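You operate a simulated robot arm through the tools that you are given. There is no shell and no other tool. Be economical: measure what you need, move in short steps, check, and stop when the job is done.

The job below is to be done with a simulated two-armed robot. You get a single attempt, and the scene is never put back.

TASK
Take the cap off the green-banded bottle on the top of the white-topped table and lay it down there. Count the teal boxes on the small table top, then put as many of the tall orange-banded bottles from the small table top on the blue board. Do these in any order. Set down upright: tall orange-banded bottle.

Only the result counts: the job must be done as asked and must still hold three seconds after the hand-in. Knocking over, shifting, dropping, spilling or breaking anything else fails it. A push-on lid holds only when it is set on centred and level and pressed home; a screw cap is set on level and turned clockwise until tight.

THE ROBOT
Two 7-joint arms with two-finger parallel grippers on one trunk, on a base that drives. Base frame: it is fixed to the floor where the robot stands at the start and does not move with it; the origin is under the middle of the robot, x ahead of it, y to its left, z up; the surface under the hand at the start is at about z = 828. Units: mm, degrees, N and s.
The left shoulder is at the start at [30, 119, 985], the right one opposite. With the tool pointing down near the work surface each hand reaches from about 280 to 680 mm from the robot's upright axis, wherever it stands, measured 20 degrees to its own side. Places, roughly: blue board [7000, 250, 750]; tall orange-banded bottle [6500, 750, 1000]; teal box [6500, 500, 1000]. Payload 3.43 kg a hand.
The TCP of each hand is the grasp point between the finger pads, 30 mm short of the fingertips. In the tool frame z runs along the fingers and y along their closing line. Largest opening 94 mm; finger width 28, thickness 10; the body of the gripper, 50 by 96 mm, starts 55 mm behind the TCP.
Orientation is told as [roll, pitch, yaw] about the base's x, y, z axes, in that order, counted from this pose: with the fingers straight down and closing along the base's y, the tool's x points along the base's -x, its y along +y and its z along -z.

THE INTERFACE
- The arms move only by the tool send_rows. It takes "left_deltas", "right_deltas" or both (then of equal length, played together; a hand with none holds still); each is a list of rows, each an object of numbers (a shift or turn left out is 0, a gripper value left out holds the last): "ax", "ay", "az": the turn, a rotation vector about the tool's x, y, z in degrees; "tx", "ty", "tz": the shift along the tool's x, y, z in m; "jaw": the gripper command, from -1 (fully open) to 1 (shut), values between in proportion. In form: [{"ax": .., "ay": .., "az": .., "tx": .., "ty": .., "tz": .., "jaw": ..}, ...]. A call has 1 to 8 rows; each row is the pose to reach, as a shift and turn from the pose commanded when the call began, along the tool's axes at that moment. Rows are played at 5 a second. More than 50 mm and 8.6 degrees between two rows, or a gripper value outside its range, and nothing of the call is played. Where a pose cannot be reached the arm comes as near as it can. A force on the tool above 40 N (or 10 N above the force at the start of the call, whichever is more), or a blocked arm, ends the call early, and 0.2 s more pass. The fingers move at their own pace (about 72 mm/s each) and stop on an object; they squeeze with about 36 N. The grip force told is the motor's: it shows also when the fingers shut on nothing. Time passes only in rows, and 0.2 s behind the last, so rows that repeat a pose let the fingers close. It gives the time, the measured TCP pose, the force on the tool (base axes), the opening and the grip force at its end, in the units of the frame above (readings bear some noise), with the torque about the TCP (base axes, N m) and any sound that the robot's microphone picked up.
- Cameras (640 x 400 px; columns grow to the right, rows downward): "scene" is now at [38.9, 26.3, 1687.1]; the picture's right is [0.35, -0.94, 0.00], its down [-0.76, -0.29, -0.59] and it looks along [0.55, 0.21, -0.81] (base axes); focal length 281 px, centre (320, 200). "left" rides on the left gripper at [76, -14, -102] in its tool frame; the picture's right is [0.18, 0.98, 0.00], its down [-0.75, 0.14, -0.64] and it looks along [-0.63, 0.12, 0.77] (tool axes); focal length 243 px, centre (320, 200). "right" rides on the right gripper at [76, 14, -102] in its tool frame; the picture's right is [-0.18, 0.98, 0.00], its down [-0.75, -0.14, -0.64] and it looks along [-0.63, -0.12, 0.77] (tool axes); focal length 243 px, centre (320, 200). There is no depth. A picture from a camera that has moved, and an enlarged one, comes with that camera's place and axes in the base frame and with its lens.
- get_image(camera): a new picture of that camera. No time passes.
- slide_trunk(by): slides the trunk up (or, below 0, down) by that many mm; the arms and the scene camera ride with it, the base frame stays. It gives what a move gives, with no picture.
- roll_base(legs): drives the robot by 1 to 6 legs, each [ahead, turn to the left] in mm and degrees, along the robot's own axes; the way and the turn of a leg run together, so that a leg with both is an arc; at most 1500 mm and 180 degrees a leg. The arms and the cameras ride along, it lands a little off, and it stops where it bumps. It gives what a move gives.
- turn_head(pan, tilt): turns the head with the scene camera to pan (to the left, within 143 degrees either way) and tilt (down, from -29 to 69), counted from straight ahead of the robot. It gives what a move gives.
- inspect(camera, box): a new picture of the part [left, top, right, bottom] of that camera's present view, enlarged. No time passes.
- sign_off(): hands the job in; it is judged then, once.

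Work in short steps. Places have to be worked out from the pictures, the camera data and where the tool is seen: move nearer, look again, correct. Check each grasp and each placing, and mend what went wrong. You have 165 turns and 130 pictures in all, those below and enlarged ones among them. Open the grippers and draw the arms clear of the work before you hand the job in, unless the task says otherwise; then end with one line.

The tools are called as a command line: name --argument value ..., lists and objects as JSON in quotes. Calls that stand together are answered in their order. send_rows: Moves the arms, as the interface text tells. Its arguments: {"type":"object","properties":{"left_deltas":{"type":"array","items":{"type":"object","properties":{"ax":{"type":"number"},"ay":{"type":"number"},"az":{"type":"number"},"tx":{"type":"number"},"ty":{"type":"number"},"tz":{"type":"number"},"jaw":{"type":"number"}}}},"right_deltas":{"type":"array","items":{"type":"object","properties":{"ax":{"type":"number"},"ay":{"type":"number"},"az":{"type":"number"},"tx":{"type":"number"},"ty":{"type":"number"},"tz":{"type":"number"},"jaw":{"type":"number"}}}}},"required":[]} The other tools are called the same way: slide_trunk (by) slides the trunk up or down; roll_base (legs) drives the base; turn_head (pan, tilt) turns the head that bears the scene camera; get_image (camera) takes a picture; inspect (camera, box) takes an enlarged picture of a part of a camera's view; sign_off () hands the job in.

At the start:

```text
time: 0.0
left_eef_pos: [504.0, 282.0, 1189.5]
left_tool_rot: [0.0, 0.0, 0.0]
left_force: [0.2, 0.4, 0.4]
left_wrist_torque: [0.0, -0.01, -0.03]
left_finger_gap: 94.5
left_gripper_force: 0.0
right_eef_pos: [362.2, -41.5, 1162.0]
right_tool_rot: [0.0, 0.0, 0.0]
right_force: [-0.6, -0.5, 0.7]
right_wrist_torque: [0.02, -0.05, -0.05]
right_finger_gap: 94.1
right_gripper_force: 0.1
trunk travel left (down, up): [-250.0, 160.0]
robot x, y, heading: [-0.3, 0.2, -0.1]
head pan, tilt: [20.7, 54.0]
```

scene: 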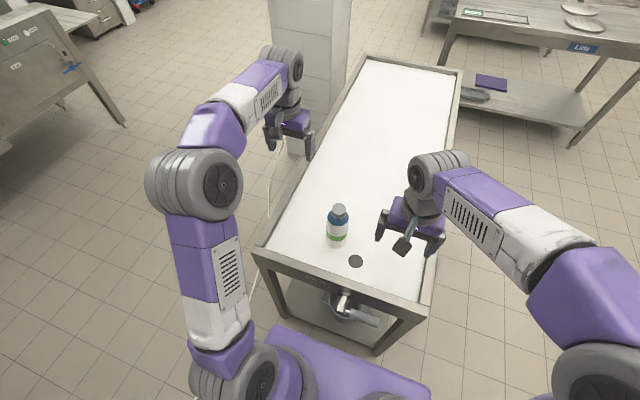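
right: 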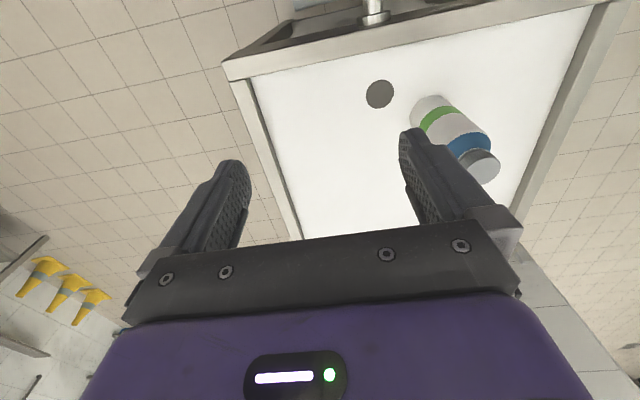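
left: 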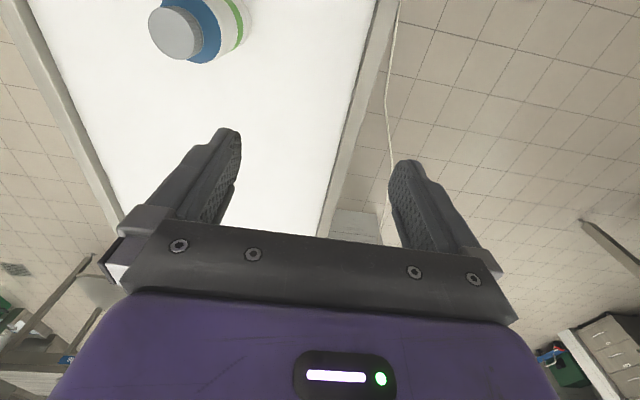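

The white-topped table with the green-banded bottle is right ahead; I look closer at its cap.

inspect --camera "scene" --box '[290, 180, 410, 290]'

inspect --camera "left" --box '[120, 0, 280, 100]'

```text
3.64 times, centred on (350, 235) of scene
camera zoom: at [38.9, 26.3, 1687.1], right [0.35, -0.94, 0.0], down [-0.76, -0.29, -0.59], along [0.55, 0.21, -0.81], focal length 1023 px, centre (211, 73)
```

zoom: 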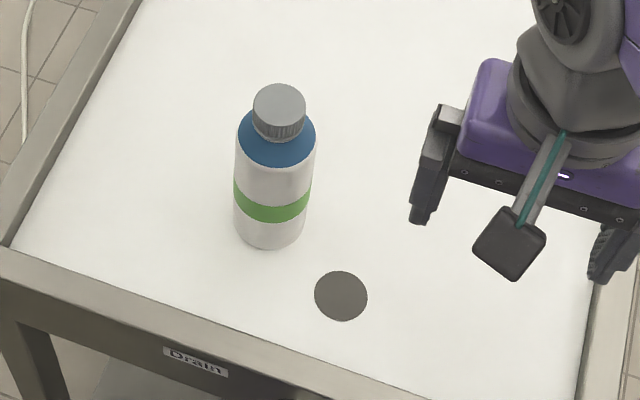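

```text
4.00 times, centred on (200, 50) of left
camera zoom: at [428.8, 267.5, 1293.7], right [-0.18, 0.98, 0.0], down [0.75, 0.14, 0.64], along [0.63, 0.12, -0.77], focal length 970 px, centre (800, 800)
```

zoom: 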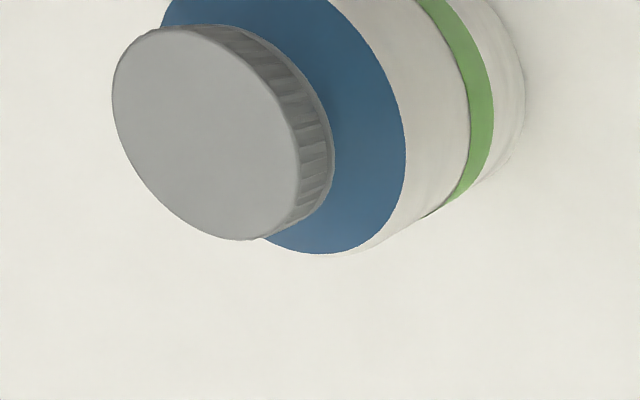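

Cap top triangulates to about (479, 137, 1021), with the bottle on the 828 surface, about 68 mm in diameter and with a ribbed (screw) cap. I'll grip the body with the left hand from behind-left and unscrew with the right, so first I pitch the left hand.

send_rows --left_deltas '[{"ay": -8.5, "tx": 0.018, "ty": 0.003, "tz": 0.02, "jaw": -1}, {"ay": -17, "tx": 0.036, "ty": 0.006, "tz": 0.04}, {"ay": -25.5, "tx": 0.054, "ty": 0.009, "tz": 0.06}, {"ay": -34, "tx": 0.072, "ty": 0.012, "tz": 0.08}, {"ay": -42.5, "tx": 0.09, "ty": 0.015, "tz": 0.1}, {"ay": -51, "tx": 0.107, "ty": 0.017, "tz": 0.12}, {"ay": -59.5, "tx": 0.124, "ty": 0.018, "tz": 0.14}, {"ay": -60, "tx": 0.124, "ty": 0.018, "tz": 0.14}]'

```text
time: 1.8
left_eef_pos: [402.2, 318.4, 1057.2]
left_tool_rot: [0.2, -60.0, -0.3]
left_force: [0.2, -1.0, -0.2]
left_wrist_torque: [0.02, -0.01, 0.02]
left_finger_gap: 94.1
left_gripper_force: 0.0
left hand out of reach, approached as far as the arm can: row 5, 7, 8
right_eef_pos: [360.1, -44.3, 1161.0]
right_tool_rot: [0.2, -0.1, 0.0]
right_force: [0.2, -0.8, 0.0]
right_wrist_torque: [0.02, -0.03, 0.0]
right_finger_gap: 94.1
right_gripper_force: 0.2
trunk travel left (down, up): [-250.0, 160.0]
robot x, y, heading: [0.4, -3.1, -0.1]
head pan, tilt: [20.7, 54.0]
```

The hand is at pitch −60 but a bit short of reach when pulled back close. I now yaw it −45° and come down to the standoff behind-left of the bottle.

send_rows --left_deltas '[{"ax": 6.5, "az": 3.75, "tx": 0.006, "ty": -0.01, "tz": 0.005}, {"ax": 13, "az": 7.5, "tx": 0.015, "ty": -0.025, "tz": 0.01}, {"ax": 19.5, "az": 11.25, "tx": 0.03, "ty": -0.042, "tz": 0.015}, {"ax": 26, "az": 15, "tx": 0.045, "ty": -0.06, "tz": 0.02}, {"ax": 32.5, "az": 18.75, "tx": 0.06, "ty": -0.08, "tz": 0.027}, {"ax": 39, "az": 22.5, "tx": 0.075, "ty": -0.095, "tz": 0.033}, {"ax": 39, "az": 22.5, "tx": 0.075, "ty": -0.095, "tz": 0.033}]'

get_image --camera "scene"

```text
time: 3.4
left_eef_pos: [396.2, 224.0, 974.4]
left_tool_rot: [0.0, -59.9, -45.1]
left_force: [0.5, -0.7, 0.1]
left_wrist_torque: [-0.01, -0.02, 0.01]
left_finger_gap: 93.9
left_gripper_force: 0.0
right_eef_pos: [361.8, -40.2, 1161.9]
right_tool_rot: [0.0, 0.0, 0.0]
right_force: [-0.6, 0.3, 0.3]
right_wrist_torque: [0.01, -0.03, 0.03]
right_finger_gap: 93.7
right_gripper_force: 0.0
trunk travel left (down, up): [-250.0, 160.0]
robot x, y, heading: [-1.4, 1.1, 0.1]
head pan, tilt: [20.7, 54.0]
```

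```text
124 pictures are left
camera scene: at [38.5, 26.2, 1687.1], right [0.35, -0.94, 0.0], down [-0.76, -0.29, -0.59], along [0.55, 0.21, -0.81], focal length 281 px, centre (320, 200)
```

scene: 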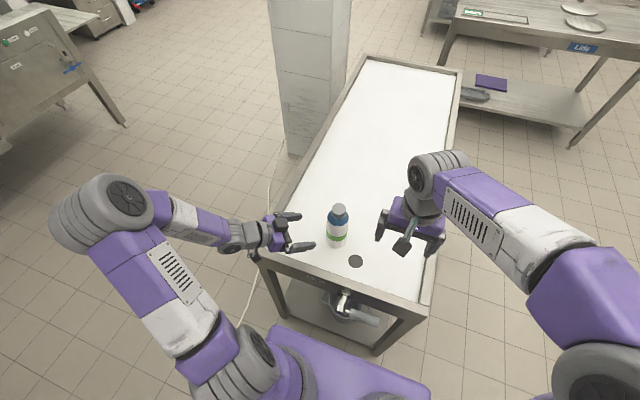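

Reached the standoff; I check the aim through the left camera.

get_image --camera "left"

```text
123 pictures are left
camera left: at [297.0, 304.0, 959.3], right [0.63, 0.76, -0.16], down [-0.03, 0.23, 0.97], along [0.77, -0.61, 0.16], focal length 243 px, centre (320, 200)
```

left: 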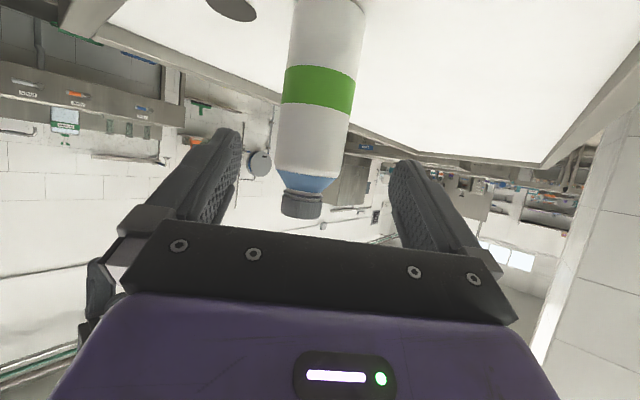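

The bottle lies between the fingers on the aim line. I advance about 130 mm along the tool so the body sits between the pads.

send_rows --left_deltas '[{"tx": 0.004, "ty": -0.002, "tz": 0.03}, {"tx": 0.004, "ty": -0.002, "tz": 0.06}, {"tx": 0.004, "ty": -0.002, "tz": 0.09}, {"tx": 0.004, "ty": -0.002, "tz": 0.112}, {"tx": 0.004, "ty": -0.002, "tz": 0.13}, {"tx": 0.004, "ty": -0.002, "tz": 0.13}]'

get_image --camera "left"

inspect --camera "scene" --box '[250, 170, 410, 290]'

```text
time: 4.8
left_eef_pos: [475.9, 145.0, 904.6]
left_tool_rot: [-0.1, -60.0, -45.0]
left_force: [0.0, -0.5, -0.3]
left_wrist_torque: [0.02, -0.01, 0.0]
left_finger_gap: 94.0
left_gripper_force: 0.2
right_eef_pos: [362.2, -40.9, 1162.0]
right_tool_rot: [-0.1, 0.0, 0.0]
right_force: [1.4, 0.2, -0.5]
right_wrist_torque: [-0.02, 0.01, 0.0]
right_finger_gap: 94.1
right_gripper_force: 0.0
trunk travel left (down, up): [-250.0, 160.0]
robot x, y, heading: [0.6, -0.6, -0.0]
head pan, tilt: [20.7, 54.0]
```

```text
122 pictures are left
camera left: at [375.6, 225.6, 889.4], right [0.63, 0.76, -0.16], down [-0.03, 0.23, 0.97], along [0.78, -0.61, 0.16], focal length 243 px, centre (320, 200)
```

left: 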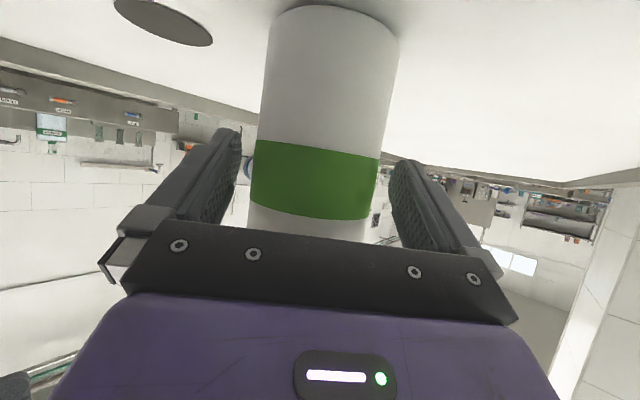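

```text
3.33 times, centred on (330, 230) of scene
camera zoom: at [38.5, 26.5, 1687.1], right [0.35, -0.94, 0.0], down [-0.76, -0.29, -0.59], along [0.55, 0.21, -0.81], focal length 938 px, centre (287, 100)
```

zoom: 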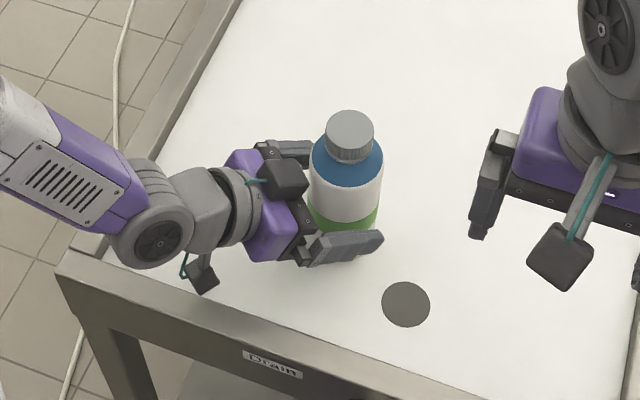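

The bottle body is centred between the fingers. I close the left gripper.

send_rows --left_deltas '[{"jaw": 1}, {"jaw": 1}, {"jaw": 1}, {"jaw": 1}]'

inspect --camera "scene" --box '[250, 170, 410, 290]'

```text
time: 5.8
left_eef_pos: [473.8, 145.3, 905.3]
left_tool_rot: [-0.1, -60.0, -45.0]
left_force: [0.0, -1.3, -0.3]
left_wrist_torque: [0.03, -0.02, -0.04]
left_finger_gap: 70.4
left_gripper_force: 35.9
right_eef_pos: [361.0, -40.3, 1160.9]
right_tool_rot: [0.0, 0.1, 0.0]
right_force: [-0.8, -0.7, -0.6]
right_wrist_torque: [-0.04, 0.01, -0.03]
right_finger_gap: 94.0
right_gripper_force: 0.0
trunk travel left (down, up): [-250.0, 160.0]
robot x, y, heading: [3.7, 0.8, 0.1]
head pan, tilt: [20.7, 54.0]
```

```text
3.33 times, centred on (330, 230) of scene
camera zoom: at [39.0, 26.2, 1687.0], right [0.35, -0.94, 0.0], down [-0.76, -0.29, -0.59], along [0.55, 0.21, -0.81], focal length 938 px, centre (287, 100)
```

zoom: 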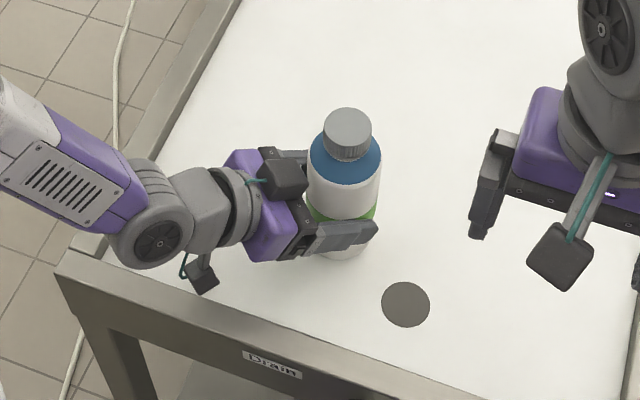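

Gripped firmly (70 mm). Cap centre is now about (480, 139). I move the right hand over it at z≈1090, turning to yaw −60 so there is room to unscrew.

send_rows --right_deltas '[{"az": 8.5, "tx": -0.017, "ty": 0.026, "tz": 0.0, "jaw": -1}, {"az": 17, "tx": -0.034, "ty": 0.052, "tz": 0.0}, {"az": 25.5, "tx": -0.051, "ty": 0.078, "tz": 0.01}, {"az": 34, "tx": -0.068, "ty": 0.104, "tz": 0.025}, {"az": 42.5, "tx": -0.085, "ty": 0.13, "tz": 0.04}, {"az": 51, "tx": -0.102, "ty": 0.156, "tz": 0.055}, {"az": 59.5, "tx": -0.118, "ty": 0.18, "tz": 0.07}, {"az": 60, "tx": -0.118, "ty": 0.18, "tz": 0.072}]'

get_image --camera "right"

inspect --camera "scene" --box '[250, 130, 450, 280]'

```text
time: 7.6
left_eef_pos: [475.2, 145.7, 902.7]
left_tool_rot: [0.0, -60.0, -45.0]
left_force: [-0.5, 0.2, -0.9]
left_wrist_torque: [-0.03, 0.01, 0.04]
left_finger_gap: 70.6
left_gripper_force: 36.3
right_eef_pos: [479.4, 137.9, 1089.5]
right_tool_rot: [0.0, 0.0, -60.1]
right_force: [0.7, 0.1, 0.3]
right_wrist_torque: [0.02, 0.0, -0.01]
right_finger_gap: 94.0
right_gripper_force: 0.0
trunk travel left (down, up): [-250.0, 160.0]
robot x, y, heading: [3.2, 3.6, 0.3]
head pan, tilt: [20.7, 54.0]
```

```text
119 pictures are left
camera right: at [454.2, 210.7, 1192.9], right [0.94, 0.33, 0.0], down [0.25, -0.72, 0.64], along [0.21, -0.61, -0.77], focal length 243 px, centre (320, 200)
```

right: 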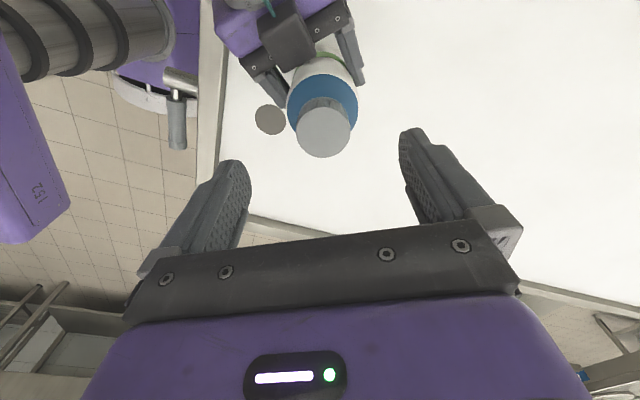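

```text
2.67 times, centred on (350, 205) of scene
camera zoom: at [39.1, 26.0, 1687.1], right [0.35, -0.94, 0.0], down [-0.76, -0.29, -0.59], along [0.55, 0.21, -0.81], focal length 750 px, centre (240, 187)
```

zoom: 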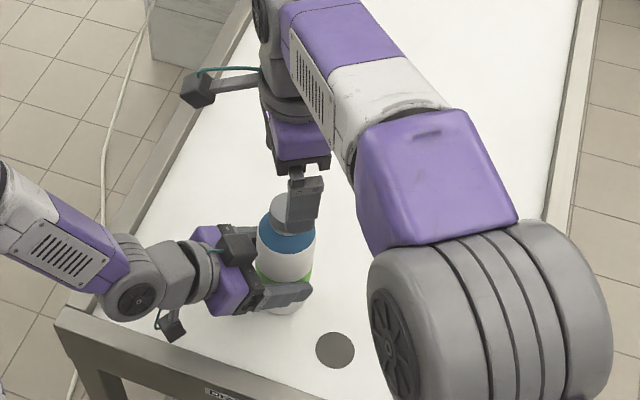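

Cap re-measured at (482, 138), nearly under the hand. I descend to TCP z≈1030 (tips ~1000) and close on the cap.

send_rows --right_deltas '[{"ty": 0.002, "tz": 0.02}, {"ty": 0.002, "tz": 0.04}, {"ty": 0.002, "tz": 0.055}, {"ty": 0.002, "tz": 0.06}, {"ty": 0.002, "tz": 0.06, "jaw": 1}, {"ty": 0.002, "tz": 0.06, "jaw": 1}, {"ty": 0.002, "tz": 0.06, "jaw": 1}, {"ty": 0.002, "tz": 0.06, "jaw": 1}]'

get_image --camera "right"

```text
time: 9.4
left_eef_pos: [474.3, 146.6, 904.6]
left_tool_rot: [0.0, -59.9, -45.0]
left_force: [-2.8, -0.2, 0.9]
left_wrist_torque: [0.08, -0.15, -0.07]
left_finger_gap: 70.1
left_gripper_force: 36.1
right_eef_pos: [480.7, 140.6, 1029.8]
right_tool_rot: [0.0, 0.0, -60.0]
right_force: [2.4, 0.8, -0.6]
right_wrist_torque: [0.07, -0.04, 0.03]
right_finger_gap: 40.6
right_gripper_force: 36.1
trunk travel left (down, up): [-250.0, 160.0]
robot x, y, heading: [2.5, -2.3, -0.5]
head pan, tilt: [20.7, 54.0]
```

```text
117 pictures are left
camera right: at [454.9, 212.5, 1132.5], right [0.94, 0.33, 0.0], down [0.25, -0.72, 0.64], along [0.21, -0.61, -0.77], focal length 243 px, centre (320, 200)
```

right: 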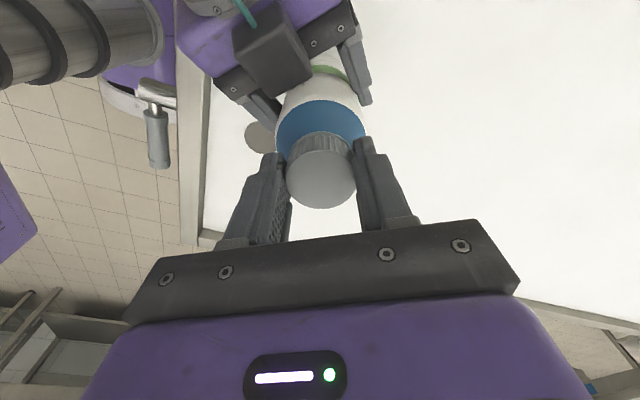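

Cap gripped at 40.6 mm. Now I turn it counter-clockwise (tool az negative).

send_rows --right_deltas '[{"az": -8}, {"az": -16}, {"az": -24}, {"az": -32}, {"az": -40}, {"az": -48}, {"az": -56}, {"az": -64}]'

get_image --camera "right"

```text
time: 11.2
left_eef_pos: [475.8, 146.2, 904.6]
left_tool_rot: [-0.1, -60.0, -44.9]
left_force: [12.4, 9.9, 0.6]
left_wrist_torque: [-0.65, 0.78, 0.19]
left_finger_gap: 70.2
left_gripper_force: 35.9
right_eef_pos: [481.0, 138.9, 1028.6]
right_tool_rot: [-0.1, 0.1, 4.0]
right_force: [-11.1, -9.4, 3.9]
right_wrist_torque: [-0.36, 0.55, -0.06]
right_finger_gap: 40.6
right_gripper_force: 36.2
trunk travel left (down, up): [-250.0, 160.0]
robot x, y, heading: [0.1, 3.5, -0.2]
head pan, tilt: [20.7, 54.0]
```

```text
116 pictures are left
camera right: at [404.0, 146.6, 1132.8], right [0.11, 0.99, 0.0], down [0.76, -0.08, 0.64], along [0.64, -0.07, -0.77], focal length 243 px, centre (320, 200)
```

right: 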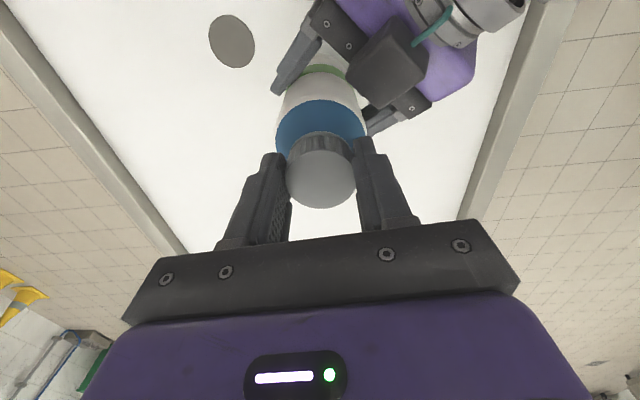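

The cap is turning (lateral force ~14 N from slight offset). I continue with a 1 mm relief shift.

send_rows --right_deltas '[{"az": -8, "tx": 0.001, "ty": -0.001}, {"az": -16, "tx": 0.001, "ty": -0.001}, {"az": -24, "tx": 0.001, "ty": -0.001}, {"az": -32, "tx": 0.001, "ty": -0.001}, {"az": -40, "tx": 0.001, "ty": -0.001}, {"az": -48, "tx": 0.001, "ty": -0.001}, {"az": -56, "tx": 0.001, "ty": -0.001}, {"az": -64, "tx": 0.001, "ty": -0.001}]'

get_image --camera "right"

```text
time: 13.0
left_eef_pos: [474.1, 146.5, 904.9]
left_tool_rot: [0.1, -60.0, -45.0]
left_force: [-4.4, 27.7, 5.8]
left_wrist_torque: [-1.1, -0.69, 0.19]
left_finger_gap: 70.1
left_gripper_force: 36.5
right_eef_pos: [479.9, 137.6, 1030.5]
right_tool_rot: [-0.3, 0.1, 68.1]
right_force: [6.2, -22.6, 7.5]
right_wrist_torque: [-0.71, -0.13, -0.04]
right_finger_gap: 40.4
right_gripper_force: 36.4
trunk travel left (down, up): [-250.0, 160.0]
robot x, y, heading: [-3.4, -4.8, -0.3]
head pan, tilt: [20.7, 54.0]
```

```text
115 pictures are left
camera right: at [438.7, 71.4, 1133.6], right [-0.84, 0.54, -0.01], down [0.41, 0.65, 0.64], along [0.35, 0.54, -0.77], focal length 243 px, centre (320, 200)
```

right: 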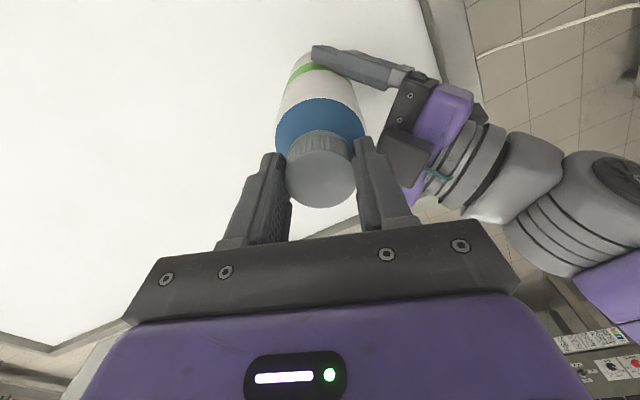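

The cap pushes up on the hand as it rises with the thread. I keep turning past +68° with small relief shifts.

send_rows --right_deltas '[{"az": -8, "tx": 0.001, "ty": -0.001, "tz": -0.001}, {"az": -16, "tx": 0.001, "ty": -0.001, "tz": -0.001}, {"az": -24, "tx": 0.001, "ty": -0.001, "tz": -0.001}, {"az": -32, "tx": 0.001, "ty": -0.001, "tz": -0.001}, {"az": -40, "tx": 0.001, "ty": -0.001, "tz": -0.001}, {"az": -48, "tx": 0.001, "ty": -0.001, "tz": -0.001}, {"az": -56, "tx": 0.001, "ty": -0.001, "tz": -0.001}, {"az": -64, "tx": 0.001, "ty": -0.001, "tz": -0.001}]'

get_image --camera "right"

```text
time: 14.8
left_eef_pos: [473.4, 144.9, 904.6]
left_tool_rot: [-0.1, -60.1, -45.1]
left_force: [-16.0, 10.1, 3.1]
left_wrist_torque: [-0.5, -0.9, 0.14]
left_finger_gap: 70.3
left_gripper_force: 36.1
right_eef_pos: [481.6, 137.7, 1031.6]
right_tool_rot: [-0.1, 0.2, 132.2]
right_force: [12.3, -8.3, 0.8]
right_wrist_torque: [-0.19, -0.28, -0.15]
right_finger_gap: 40.7
right_gripper_force: 36.0
trunk travel left (down, up): [-250.0, 160.0]
robot x, y, heading: [0.2, -3.2, -0.1]
head pan, tilt: [20.7, 54.0]
```

```text
114 pictures are left
camera right: at [520.6, 70.3, 1134.1], right [-0.85, -0.52, 0.0], down [-0.4, 0.65, 0.64], along [-0.33, 0.55, -0.77], focal length 243 px, centre (320, 200)
```

right: 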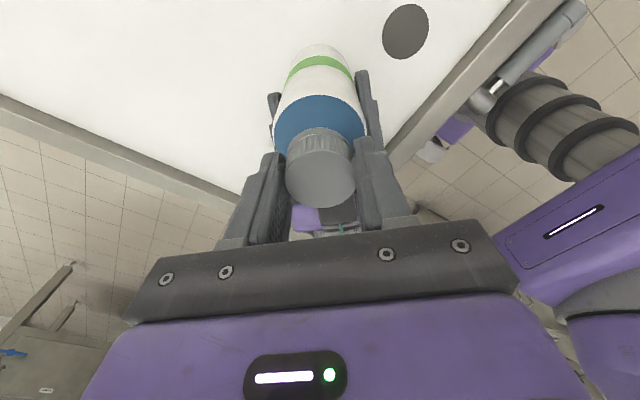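

192° turned so far. I test with a gentle 4 mm lift.

send_rows --right_deltas '[{"tz": -0.002}, {"tz": -0.004}, {"tz": -0.004}]'

inspect --camera "right" --box '[240, 60, 400, 220]'

```text
time: 15.6
left_eef_pos: [474.6, 144.1, 904.9]
left_tool_rot: [0.0, -60.1, -45.2]
left_force: [-5.1, -0.6, 2.9]
left_wrist_torque: [-0.1, -0.53, -0.02]
left_finger_gap: 70.4
left_gripper_force: 35.6
right_eef_pos: [479.7, 139.3, 1033.7]
right_tool_rot: [-0.1, -0.1, 132.1]
right_force: [5.6, -0.8, -4.5]
right_wrist_torque: [0.0, -0.07, -0.02]
right_finger_gap: 40.4
right_gripper_force: 36.3
trunk travel left (down, up): [-250.0, 160.0]
robot x, y, heading: [-0.8, 2.6, 0.2]
head pan, tilt: [20.7, 54.0]
```

```text
2.50 times, centred on (320, 140) of right
camera zoom: at [520.1, 71.3, 1137.2], right [-0.85, -0.52, 0.0], down [-0.4, 0.65, 0.64], along [-0.34, 0.55, -0.77], focal length 606 px, centre (320, 350)
```

zoom: 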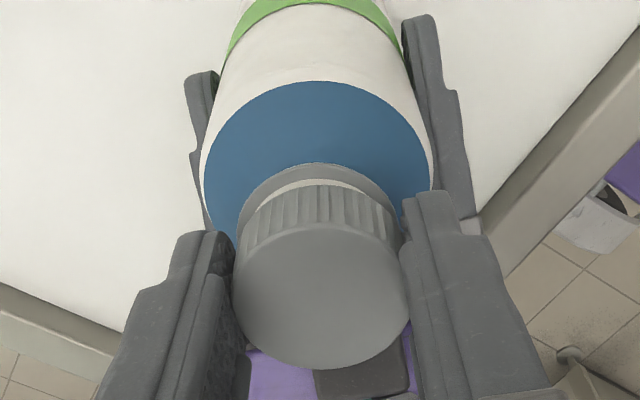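

A gap with the white neck shows beneath the cap and the force is low: it seems free. I lift further.

send_rows --right_deltas '[{"tz": -0.005}, {"tz": -0.015}, {"tz": -0.03}, {"tz": -0.06}, {"tz": -0.07}]'

get_image --camera "right"

inspect --camera "scene" --box '[250, 130, 450, 280]'

```text
time: 16.8
left_eef_pos: [474.4, 145.5, 904.5]
left_tool_rot: [0.2, -60.2, -45.1]
left_force: [0.7, -0.6, 6.9]
left_wrist_torque: [0.05, 0.09, -0.04]
left_finger_gap: 70.1
left_gripper_force: 36.0
right_eef_pos: [480.4, 136.8, 1105.6]
right_tool_rot: [0.0, 0.0, 132.0]
right_force: [0.7, -0.2, -0.3]
right_wrist_torque: [-0.02, -0.04, 0.0]
right_finger_gap: 40.6
right_gripper_force: 35.9
trunk travel left (down, up): [-250.0, 160.0]
robot x, y, heading: [1.5, -0.9, -0.1]
head pan, tilt: [20.7, 54.0]
```

```text
112 pictures are left
camera right: at [520.6, 69.2, 1207.4], right [-0.85, -0.52, 0.0], down [-0.4, 0.65, 0.64], along [-0.33, 0.55, -0.77], focal length 243 px, centre (320, 200)
```

right: 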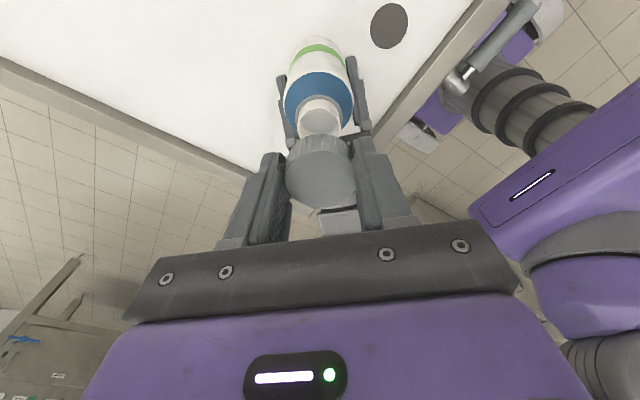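

```text
2.67 times, centred on (350, 205) of scene
camera zoom: at [38.5, 25.9, 1687.1], right [0.35, -0.94, 0.0], down [-0.76, -0.29, -0.59], along [0.55, 0.21, -0.81], focal length 750 px, centre (240, 187)
```

zoom: 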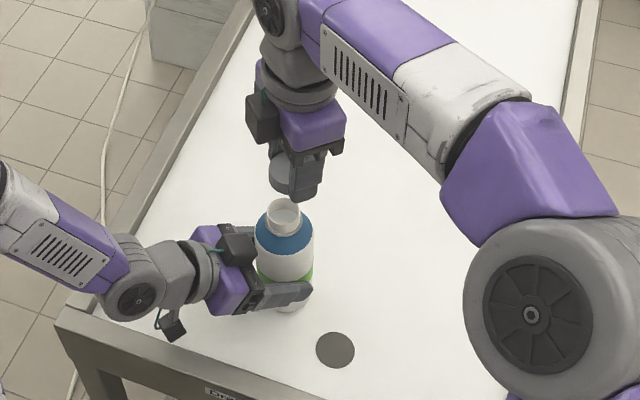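

The cap is off and held. I carry it right to about (500, −20) over clear table, then lower.

send_rows --right_deltas '[{"tx": 0.035, "ty": 0.024}, {"tx": 0.07, "ty": 0.048}, {"tx": 0.1, "ty": 0.07}, {"tx": 0.13, "ty": 0.09}, {"tx": 0.13, "ty": 0.09, "tz": 0.04}, {"tx": 0.13, "ty": 0.09, "tz": 0.085}, {"tx": 0.13, "ty": 0.09, "tz": 0.13}, {"tx": 0.13, "ty": 0.09, "tz": 0.17}]'

send_rows --right_deltas '[{"tz": 0.03}, {"tz": 0.055}, {"tz": 0.065}, {"tz": 0.068}]'

get_image --camera "right"

```text
time: 18.6
left_eef_pos: [475.0, 144.6, 905.0]
left_tool_rot: [0.1, -60.0, -45.1]
left_force: [2.4, 2.9, 8.1]
left_wrist_torque: [0.28, -0.04, 0.02]
left_finger_gap: 70.5
left_gripper_force: 36.0
right_eef_pos: [499.6, -21.0, 932.3]
right_tool_rot: [-0.1, 0.1, 131.9]
right_force: [-0.5, 0.0, 0.7]
right_wrist_torque: [-0.02, 0.02, 0.0]
right_finger_gap: 40.6
right_gripper_force: 36.1
trunk travel left (down, up): [-250.0, 160.0]
robot x, y, heading: [1.1, 0.1, 0.3]
head pan, tilt: [20.7, 54.0]
```

```text
time: 19.6
left_eef_pos: [475.3, 146.5, 904.6]
left_tool_rot: [0.0, -60.0, -45.1]
left_force: [2.2, 1.5, 9.3]
left_wrist_torque: [0.33, 0.03, -0.07]
left_finger_gap: 70.3
left_gripper_force: 36.1
right_eef_pos: [500.7, -20.4, 865.2]
right_tool_rot: [-0.1, 0.1, 132.0]
right_force: [0.6, -0.7, 0.2]
right_wrist_torque: [0.0, 0.01, -0.02]
right_finger_gap: 40.6
right_gripper_force: 35.6
trunk travel left (down, up): [-250.0, 160.0]
robot x, y, heading: [-1.3, 2.6, 0.1]
head pan, tilt: [20.7, 54.0]
```

```text
110 pictures are left
camera right: at [540.7, -87.0, 969.0], right [-0.85, -0.52, 0.0], down [-0.4, 0.65, 0.64], along [-0.33, 0.55, -0.77], focal length 243 px, centre (320, 200)
```

right: 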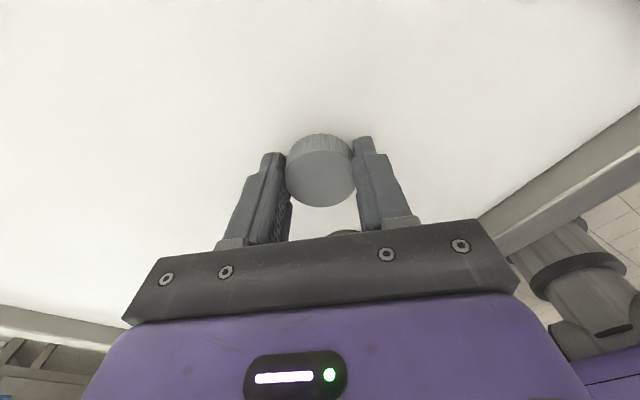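

I lower in small steps until contact.

send_rows --right_deltas '[{"tz": 0.003}, {"tz": 0.005}, {"tz": 0.007}, {"tz": 0.009}, {"tz": 0.01}]'

```text
time: 20.8
left_eef_pos: [473.4, 145.2, 905.6]
left_tool_rot: [0.1, -60.0, -45.1]
left_force: [3.8, -0.7, 4.2]
left_wrist_torque: [0.15, -0.13, -0.03]
left_finger_gap: 70.1
left_gripper_force: 36.0
right_eef_pos: [499.7, -19.9, 858.3]
right_tool_rot: [-0.1, 0.1, 132.1]
right_force: [-1.7, -0.8, 9.6]
right_wrist_torque: [-0.07, 0.36, 0.1]
right_finger_gap: 40.6
right_gripper_force: 36.2
trunk travel left (down, up): [-250.0, 160.0]
robot x, y, heading: [3.3, 0.4, 0.0]
head pan, tilt: [20.7, 54.0]
```

Contact at 858 with 10 N. I open and rise.

send_rows --right_deltas '[{"tz": -0.001, "jaw": -1}, {"tz": -0.001, "jaw": -1}, {"tz": -0.001, "jaw": -1}, {"tz": -0.03, "jaw": -1}, {"tz": -0.07, "jaw": -1}, {"tz": -0.11, "jaw": -1}]'

get_image --camera "right"

```text
time: 22.2
left_eef_pos: [474.0, 144.8, 905.3]
left_tool_rot: [0.0, -60.0, -45.0]
left_force: [-1.5, -0.2, 7.8]
left_wrist_torque: [0.18, 0.31, 0.05]
left_finger_gap: 69.9
left_gripper_force: 36.0
right_eef_pos: [500.4, -20.7, 966.0]
right_tool_rot: [0.0, 0.1, 132.0]
right_force: [-0.8, 0.2, 0.0]
right_wrist_torque: [0.01, -0.07, 0.01]
right_finger_gap: 93.8
right_gripper_force: 0.0
trunk travel left (down, up): [-250.0, 160.0]
robot x, y, heading: [0.7, 2.1, -0.0]
head pan, tilt: [20.7, 54.0]
```

```text
109 pictures are left
camera right: at [540.1, -88.6, 1069.2], right [-0.85, -0.52, 0.0], down [-0.4, 0.65, 0.64], along [-0.33, 0.55, -0.77], focal length 243 px, centre (320, 200)
```

right: 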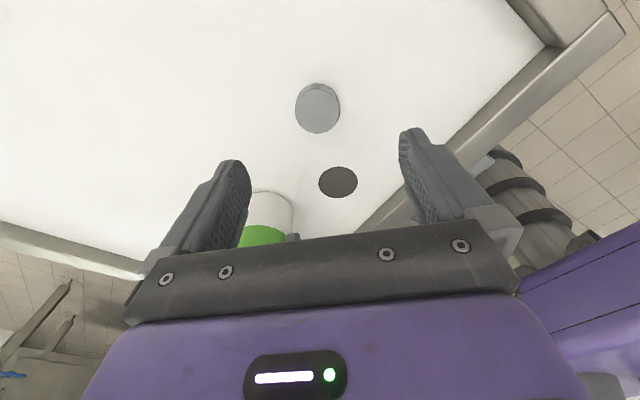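

The cap lies on the table. I release the bottle with the left hand and withdraw along its tool axis, while lifting the right.

send_rows --left_deltas '[{"jaw": -1}, {"jaw": -1}, {"jaw": -1}, {"tz": -0.03, "jaw": -1}, {"tz": -0.065, "jaw": -1}, {"tz": -0.1, "jaw": -1}, {"tz": -0.135, "jaw": -1}, {"tz": -0.16, "jaw": -1}]' --right_deltas '[{"tz": 0}, {"tz": -0.03}, {"tz": -0.06}, {"tz": -0.09}, {"tz": -0.12}, {"tz": -0.15}, {"tz": -0.18}, {"tz": -0.18}]'

get_image --camera "scene"

```text
time: 24.0
left_eef_pos: [376.4, 242.0, 984.9]
left_tool_rot: [-0.2, -60.0, -44.8]
left_force: [-0.8, 0.3, 0.2]
left_wrist_torque: [-0.01, 0.01, -0.03]
left_finger_gap: 93.9
left_gripper_force: 0.0
right_eef_pos: [500.9, -19.8, 1145.4]
right_tool_rot: [0.0, 0.0, 132.0]
right_force: [-0.1, 0.5, 0.1]
right_wrist_torque: [-0.03, 0.01, 0.01]
right_finger_gap: 94.0
right_gripper_force: 0.1
trunk travel left (down, up): [-250.0, 160.0]
robot x, y, heading: [-0.2, 3.4, -0.1]
head pan, tilt: [20.7, 54.0]
```

```text
108 pictures are left
camera scene: at [38.6, 26.2, 1687.1], right [0.35, -0.94, 0.0], down [-0.76, -0.29, -0.59], along [0.55, 0.21, -0.81], focal length 281 px, centre (320, 200)
```

scene: 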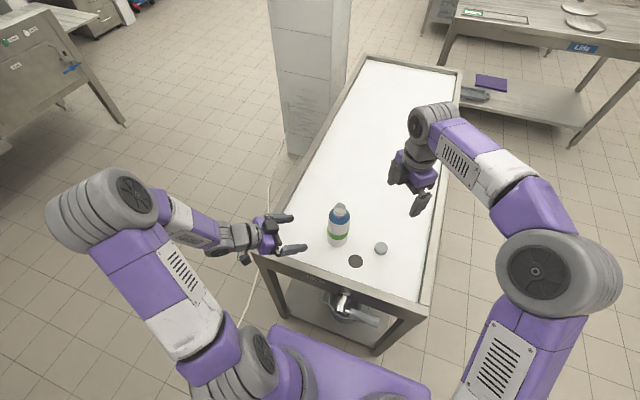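

Bottle stands open with its cap beside it. I bring both arms back to neutral raised poses before driving.

send_rows --left_deltas '[{"ax": -5, "az": -2.9, "tx": -0.02, "tz": -0.011}, {"ax": -10, "az": -5.8, "tx": -0.04, "tz": -0.022}, {"ax": -15, "az": -8.7, "tx": -0.06, "tz": -0.033}, {"ax": -20, "az": -11.5, "tx": -0.08, "tz": -0.045}, {"ax": -25, "az": -14.4, "tx": -0.1, "tz": -0.056}, {"ax": -30, "az": -17.3, "tx": -0.115, "tz": -0.066}, {"ax": -35, "az": -20.2, "tx": -0.13, "tz": -0.075}, {"ax": -39, "az": -22.5, "tx": -0.13, "tz": -0.075}]' --right_deltas '[{"az": 8}, {"az": 16}, {"az": 24}, {"az": 32}, {"az": 40}, {"az": 48}, {"az": 56}, {"az": 64}]'

send_rows --left_deltas '[{"ay": 7.5}, {"ay": 15}, {"ay": 22.5}, {"ay": 30}, {"ay": 37.5}, {"ay": 45}, {"ay": 52.5}, {"ay": 60}]' --right_deltas '[{"az": 8.5}, {"az": 17}, {"az": 25.5}, {"az": 34}, {"az": 42.5}, {"az": 51}, {"az": 59.5}, {"az": 68}]'

turn_head --pan 0 --tilt 15

get_image --camera "scene"

```text
time: 25.8
left_eef_pos: [404.9, 253.1, 1155.1]
left_tool_rot: [0.0, -59.9, -0.1]
left_force: [0.1, -0.2, -0.6]
left_wrist_torque: [0.0, -0.02, -0.01]
left_finger_gap: 94.0
left_gripper_force: 0.1
left hand out of reach, approached as far as the arm can: row 3, 4, 5, 6, 7, 8
right_eef_pos: [499.5, -20.5, 1146.5]
right_tool_rot: [0.0, 0.0, 67.8]
right_force: [-0.3, 0.2, -0.4]
right_wrist_torque: [0.02, -0.02, -0.01]
right_finger_gap: 93.8
right_gripper_force: 0.0
trunk travel left (down, up): [-250.0, 160.0]
robot x, y, heading: [2.1, 0.2, -0.2]
head pan, tilt: [20.7, 54.0]
```

```text
time: 27.6
left_eef_pos: [405.3, 254.0, 1153.8]
left_tool_rot: [0.0, 0.2, 0.1]
left_force: [0.0, -0.3, 0.5]
left_wrist_torque: [0.0, -0.03, -0.02]
left_finger_gap: 93.8
left_gripper_force: 0.0
right_eef_pos: [502.0, -19.4, 1146.5]
right_tool_rot: [0.0, -0.1, -0.1]
right_force: [0.0, -0.1, 0.5]
right_wrist_torque: [-0.01, 0.01, 0.04]
right_finger_gap: 94.1
right_gripper_force: 0.2
trunk travel left (down, up): [-250.0, 160.0]
robot x, y, heading: [0.2, 0.1, -0.2]
head pan, tilt: [20.7, 54.0]
```

```text
time: 28.6
left_eef_pos: [405.4, 254.8, 1153.6]
left_tool_rot: [-0.1, -0.1, 0.0]
left_force: [0.6, -0.3, 0.1]
left_wrist_torque: [-0.04, 0.0, -0.01]
left_finger_gap: 94.0
left_gripper_force: 0.0
right_eef_pos: [500.5, -20.0, 1147.3]
right_tool_rot: [0.1, 0.0, -0.1]
right_force: [0.0, -0.3, -0.2]
right_wrist_torque: [0.0, -0.02, -0.03]
right_finger_gap: 94.0
right_gripper_force: 0.0
trunk travel left (down, up): [-250.0, 160.0]
robot x, y, heading: [0.1, 0.8, 0.0]
head pan, tilt: [0.0, 15.0]
```

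```text
107 pictures are left
camera scene: at [63.9, 0.5, 1746.0], right [0.0, -1.0, 0.0], down [-0.26, 0.0, -0.97], along [0.97, 0.0, -0.26], focal length 281 px, centre (320, 200)
```

scene: 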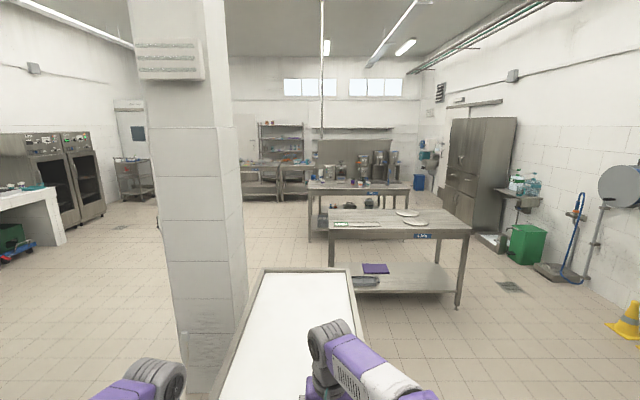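

Targets should appear near pixel (290–310, 160) at the far end. I zoom in there.

inspect --camera "scene" --box '[220, 110, 420, 235]'

```text
3.20 times, centred on (320, 172) of scene
camera zoom: at [63.9, 0.5, 1746.0], right [0.0, -1.0, 0.0], down [-0.26, 0.0, -0.97], along [0.97, 0.0, -0.26], focal length 900 px, centre (320, 288)
```

zoom: 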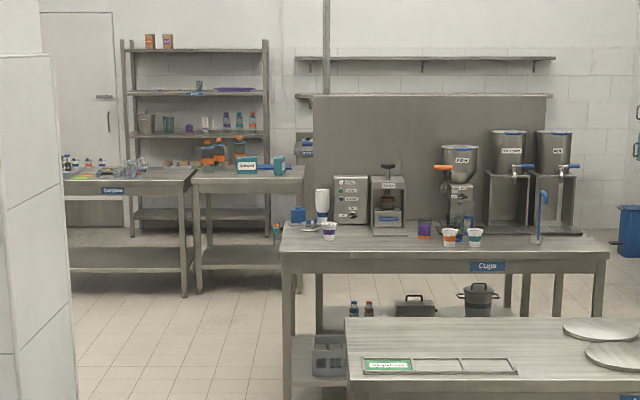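

Route: the gap between pillar and white table is too tight, so I plan to go left around the pillar (y≈1600). I look left first.

turn_head --pan 70 --tilt 35

get_image --camera "scene"

```text
time: 30.1
left_eef_pos: [405.0, 254.4, 1154.3]
left_tool_rot: [0.0, 0.0, 0.0]
left_force: [-0.3, 0.4, 0.8]
left_wrist_torque: [-0.02, 0.02, 0.01]
left_finger_gap: 94.0
left_gripper_force: 0.0
right_eef_pos: [500.1, -20.2, 1147.1]
right_tool_rot: [0.1, 0.0, 0.0]
right_force: [0.7, 0.6, 0.4]
right_wrist_torque: [-0.01, -0.02, -0.01]
right_finger_gap: 93.8
right_gripper_force: 0.0
trunk travel left (down, up): [-250.0, 160.0]
robot x, y, heading: [-1.5, -2.0, 0.1]
head pan, tilt: [70.0, 35.0]
```

```text
105 pictures are left
camera scene: at [0.7, 83.2, 1714.1], right [0.94, -0.34, 0.0], down [-0.2, -0.54, -0.82], along [0.28, 0.77, -0.57], focal length 281 px, centre (320, 200)
```

scene: 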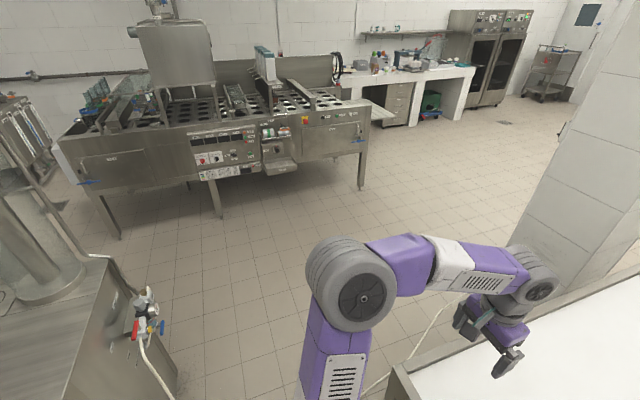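

A cooker line stands at y>2400 and a tap counter at x<−490; the corridor at y≈1600 is free. I back up, turn and drive into it.

roll_base --legs '[[-200, 0], [0, 78], [1500, 0], [100, 0], [0, -78]]'

turn_head --pan 0 --tilt 15

get_image --camera "scene"

```text
time: 37.6
left_eef_pos: [-315.1, 784.6, 1152.0]
left_tool_rot: [-0.1, 0.0, 79.7]
left_force: [-1.1, -0.1, 0.2]
left_wrist_torque: [0.03, -0.02, 0.03]
left_finger_gap: 93.8
left_gripper_force: 0.0
right_eef_pos: [-29.5, 830.1, 1145.3]
right_tool_rot: [-0.1, 0.1, 79.8]
right_force: [0.2, -0.8, -0.2]
right_wrist_torque: [0.01, 0.01, 0.03]
right_finger_gap: 94.1
right_gripper_force: 0.0
trunk travel left (down, up): [-250.0, 160.0]
robot x, y, heading: [-138.6, 339.3, 79.9]
head pan, tilt: [70.0, 35.0]
stopped in leg 3: the robot was blocked; the commanded pose is now the measured one
```

```text
time: 39.0
left_eef_pos: [-315.3, 783.6, 1151.8]
left_tool_rot: [0.0, 0.1, 79.9]
left_force: [-0.6, 0.2, -0.7]
left_wrist_torque: [0.01, -0.02, -0.03]
left_finger_gap: 93.8
left_gripper_force: 0.0
right_eef_pos: [-29.1, 829.5, 1145.5]
right_tool_rot: [-0.1, 0.1, 79.8]
right_force: [0.1, 0.6, 0.6]
right_wrist_torque: [-0.01, 0.0, 0.0]
right_finger_gap: 94.1
right_gripper_force: 0.1
trunk travel left (down, up): [-250.0, 160.0]
robot x, y, heading: [-136.3, 340.2, 79.8]
head pan, tilt: [0.0, 15.0]
```

```text
104 pictures are left
camera scene: at [-124.6, 403.4, 1746.1], right [0.98, -0.17, 0.0], down [-0.04, -0.26, -0.97], along [0.17, 0.95, -0.26], focal length 281 px, centre (320, 200)
```

scene: 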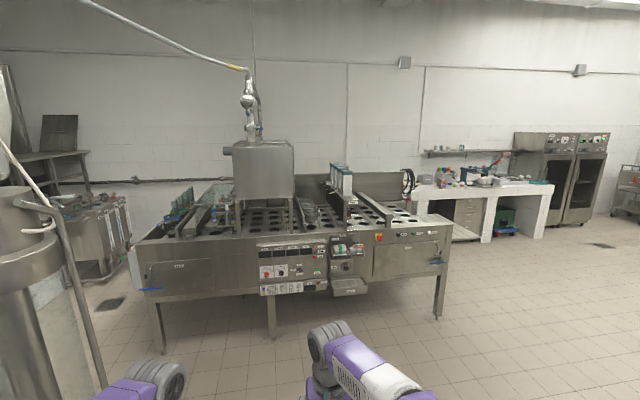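

Blocked at (−137, 340); I look down-left and down-right for what is touching.

turn_head --pan 60 --tilt 55

get_image --camera "scene"

turn_head --pan -40 --tilt 60

get_image --camera "scene"

```text
time: 40.3
left_eef_pos: [-316.2, 784.2, 1152.5]
left_tool_rot: [0.0, 0.1, 79.9]
left_force: [0.9, 0.0, 0.7]
left_wrist_torque: [0.0, 0.02, -0.01]
left_finger_gap: 93.6
left_gripper_force: 0.0
right_eef_pos: [-29.0, 830.7, 1145.8]
right_tool_rot: [0.0, 0.1, 79.7]
right_force: [-0.3, -0.3, 0.2]
right_wrist_torque: [0.03, -0.01, 0.02]
right_finger_gap: 94.1
right_gripper_force: 0.1
trunk travel left (down, up): [-250.0, 160.0]
robot x, y, heading: [-137.9, 340.5, 80.0]
head pan, tilt: [60.0, 55.0]
```

```text
103 pictures are left
camera scene: at [-195.9, 357.9, 1685.9], right [0.64, 0.77, 0.0], down [0.63, -0.53, -0.57], along [-0.44, 0.37, -0.82], focal length 281 px, centre (320, 200)
```

scene: 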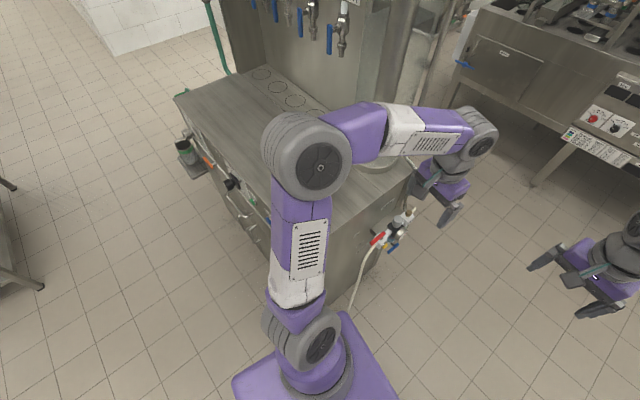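

```text
time: 42.1
left_eef_pos: [-315.8, 783.9, 1153.0]
left_tool_rot: [0.0, 0.2, 79.9]
left_force: [-0.3, 0.4, -0.2]
left_wrist_torque: [0.02, 0.02, 0.03]
left_finger_gap: 94.0
left_gripper_force: 0.0
right_eef_pos: [-29.5, 830.2, 1144.9]
right_tool_rot: [0.0, 0.1, 79.8]
right_force: [0.4, -0.5, 0.8]
right_wrist_torque: [0.02, 0.0, -0.01]
right_finger_gap: 93.9
right_gripper_force: 0.0
trunk travel left (down, up): [-250.0, 160.0]
robot x, y, heading: [-134.3, 342.1, 79.9]
head pan, tilt: [-40.0, 60.0]
```

```text
102 pictures are left
camera scene: at [-89.7, 354.3, 1679.8], right [0.64, -0.77, 0.0], down [-0.66, -0.56, -0.5], along [0.38, 0.32, -0.87], focal length 281 px, centre (320, 200)
```

scene: 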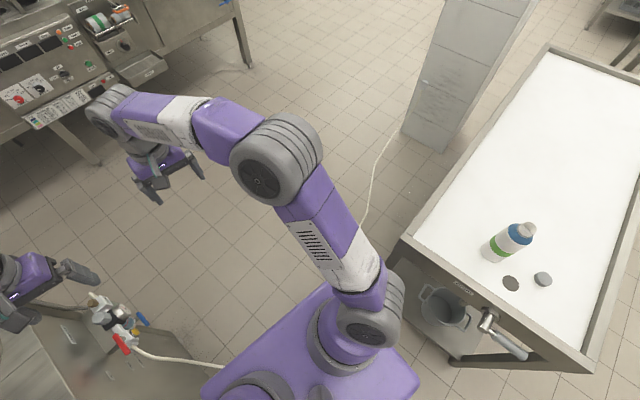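

The base's front-left corner met the tap counter's corner (~(−370, 645)). The gap to the white table is ~760 mm, so I back up, extend the left arm forward to bring its elbow in, and take heading ~66°.

roll_base --legs '[[-210, 0], [0, -14]]'

send_rows --left_deltas '[{"tx": -0.03, "ty": -0.01}, {"tx": -0.06, "ty": -0.02}, {"tx": -0.09, "ty": -0.03}, {"tx": -0.12, "ty": -0.045}, {"tx": -0.15, "ty": -0.06}, {"tx": -0.18, "ty": -0.075}, {"tx": -0.2, "ty": -0.09}]'

turn_head --pan 35 --tilt 60

get_image --camera "scene"

```text
time: 44.6
left_eef_pos: [-236.5, 604.9, 1151.9]
left_tool_rot: [-0.1, 0.1, 65.5]
left_force: [-0.2, 0.4, 0.2]
left_wrist_torque: [0.0, 0.02, 0.02]
left_finger_gap: 94.0
left_gripper_force: 0.0
right_eef_pos: [51.9, 578.4, 1145.0]
right_tool_rot: [-0.2, 0.0, 65.5]
right_force: [0.7, 0.6, 0.1]
right_wrist_torque: [0.0, -0.03, 0.0]
right_finger_gap: 93.8
right_gripper_force: 0.1
trunk travel left (down, up): [-250.0, 160.0]
robot x, y, heading: [-174.2, 129.9, 65.5]
head pan, tilt: [-40.0, 60.0]
```

```text
time: 46.2
left_eef_pos: [-72.2, 750.1, 1151.1]
left_tool_rot: [0.0, 0.2, 65.5]
left_force: [0.1, 0.1, 0.0]
left_wrist_torque: [0.02, 0.02, -0.02]
left_finger_gap: 94.1
left_gripper_force: 0.0
right_eef_pos: [52.5, 578.2, 1145.1]
right_tool_rot: [0.0, 0.2, 65.4]
right_force: [-0.6, -0.1, -0.7]
right_wrist_torque: [0.0, -0.01, -0.01]
right_finger_gap: 94.0
right_gripper_force: 0.2
trunk travel left (down, up): [-250.0, 160.0]
robot x, y, heading: [-173.6, 130.3, 65.8]
head pan, tilt: [-40.0, 60.0]
```

```text
time: 47.6
left_eef_pos: [-73.5, 750.1, 1151.6]
left_tool_rot: [0.0, 0.0, 65.5]
left_force: [0.0, 0.1, -0.6]
left_wrist_torque: [0.03, 0.01, -0.01]
left_finger_gap: 93.8
left_gripper_force: 0.2
right_eef_pos: [50.6, 578.1, 1145.9]
right_tool_rot: [-0.1, 0.1, 65.5]
right_force: [0.0, -0.9, -0.4]
right_wrist_torque: [0.01, 0.02, 0.03]
right_finger_gap: 94.3
right_gripper_force: 0.0
trunk travel left (down, up): [-250.0, 160.0]
robot x, y, heading: [-176.0, 133.2, 65.8]
head pan, tilt: [35.0, 60.0]
```

```text
101 pictures are left
camera scene: at [-197.7, 169.6, 1679.8], right [0.98, 0.18, 0.0], down [0.16, -0.85, -0.5], along [-0.09, 0.49, -0.87], focal length 281 px, centre (320, 200)
```

scene: 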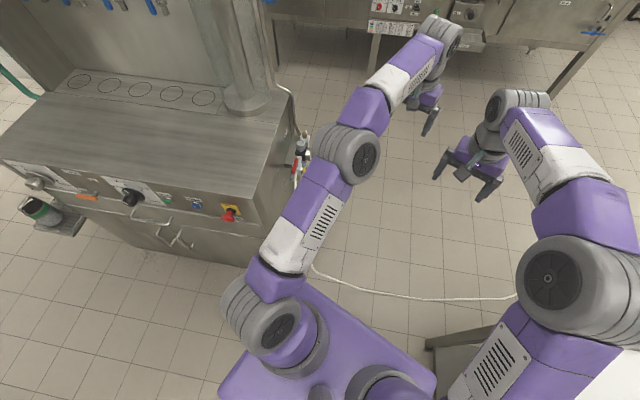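

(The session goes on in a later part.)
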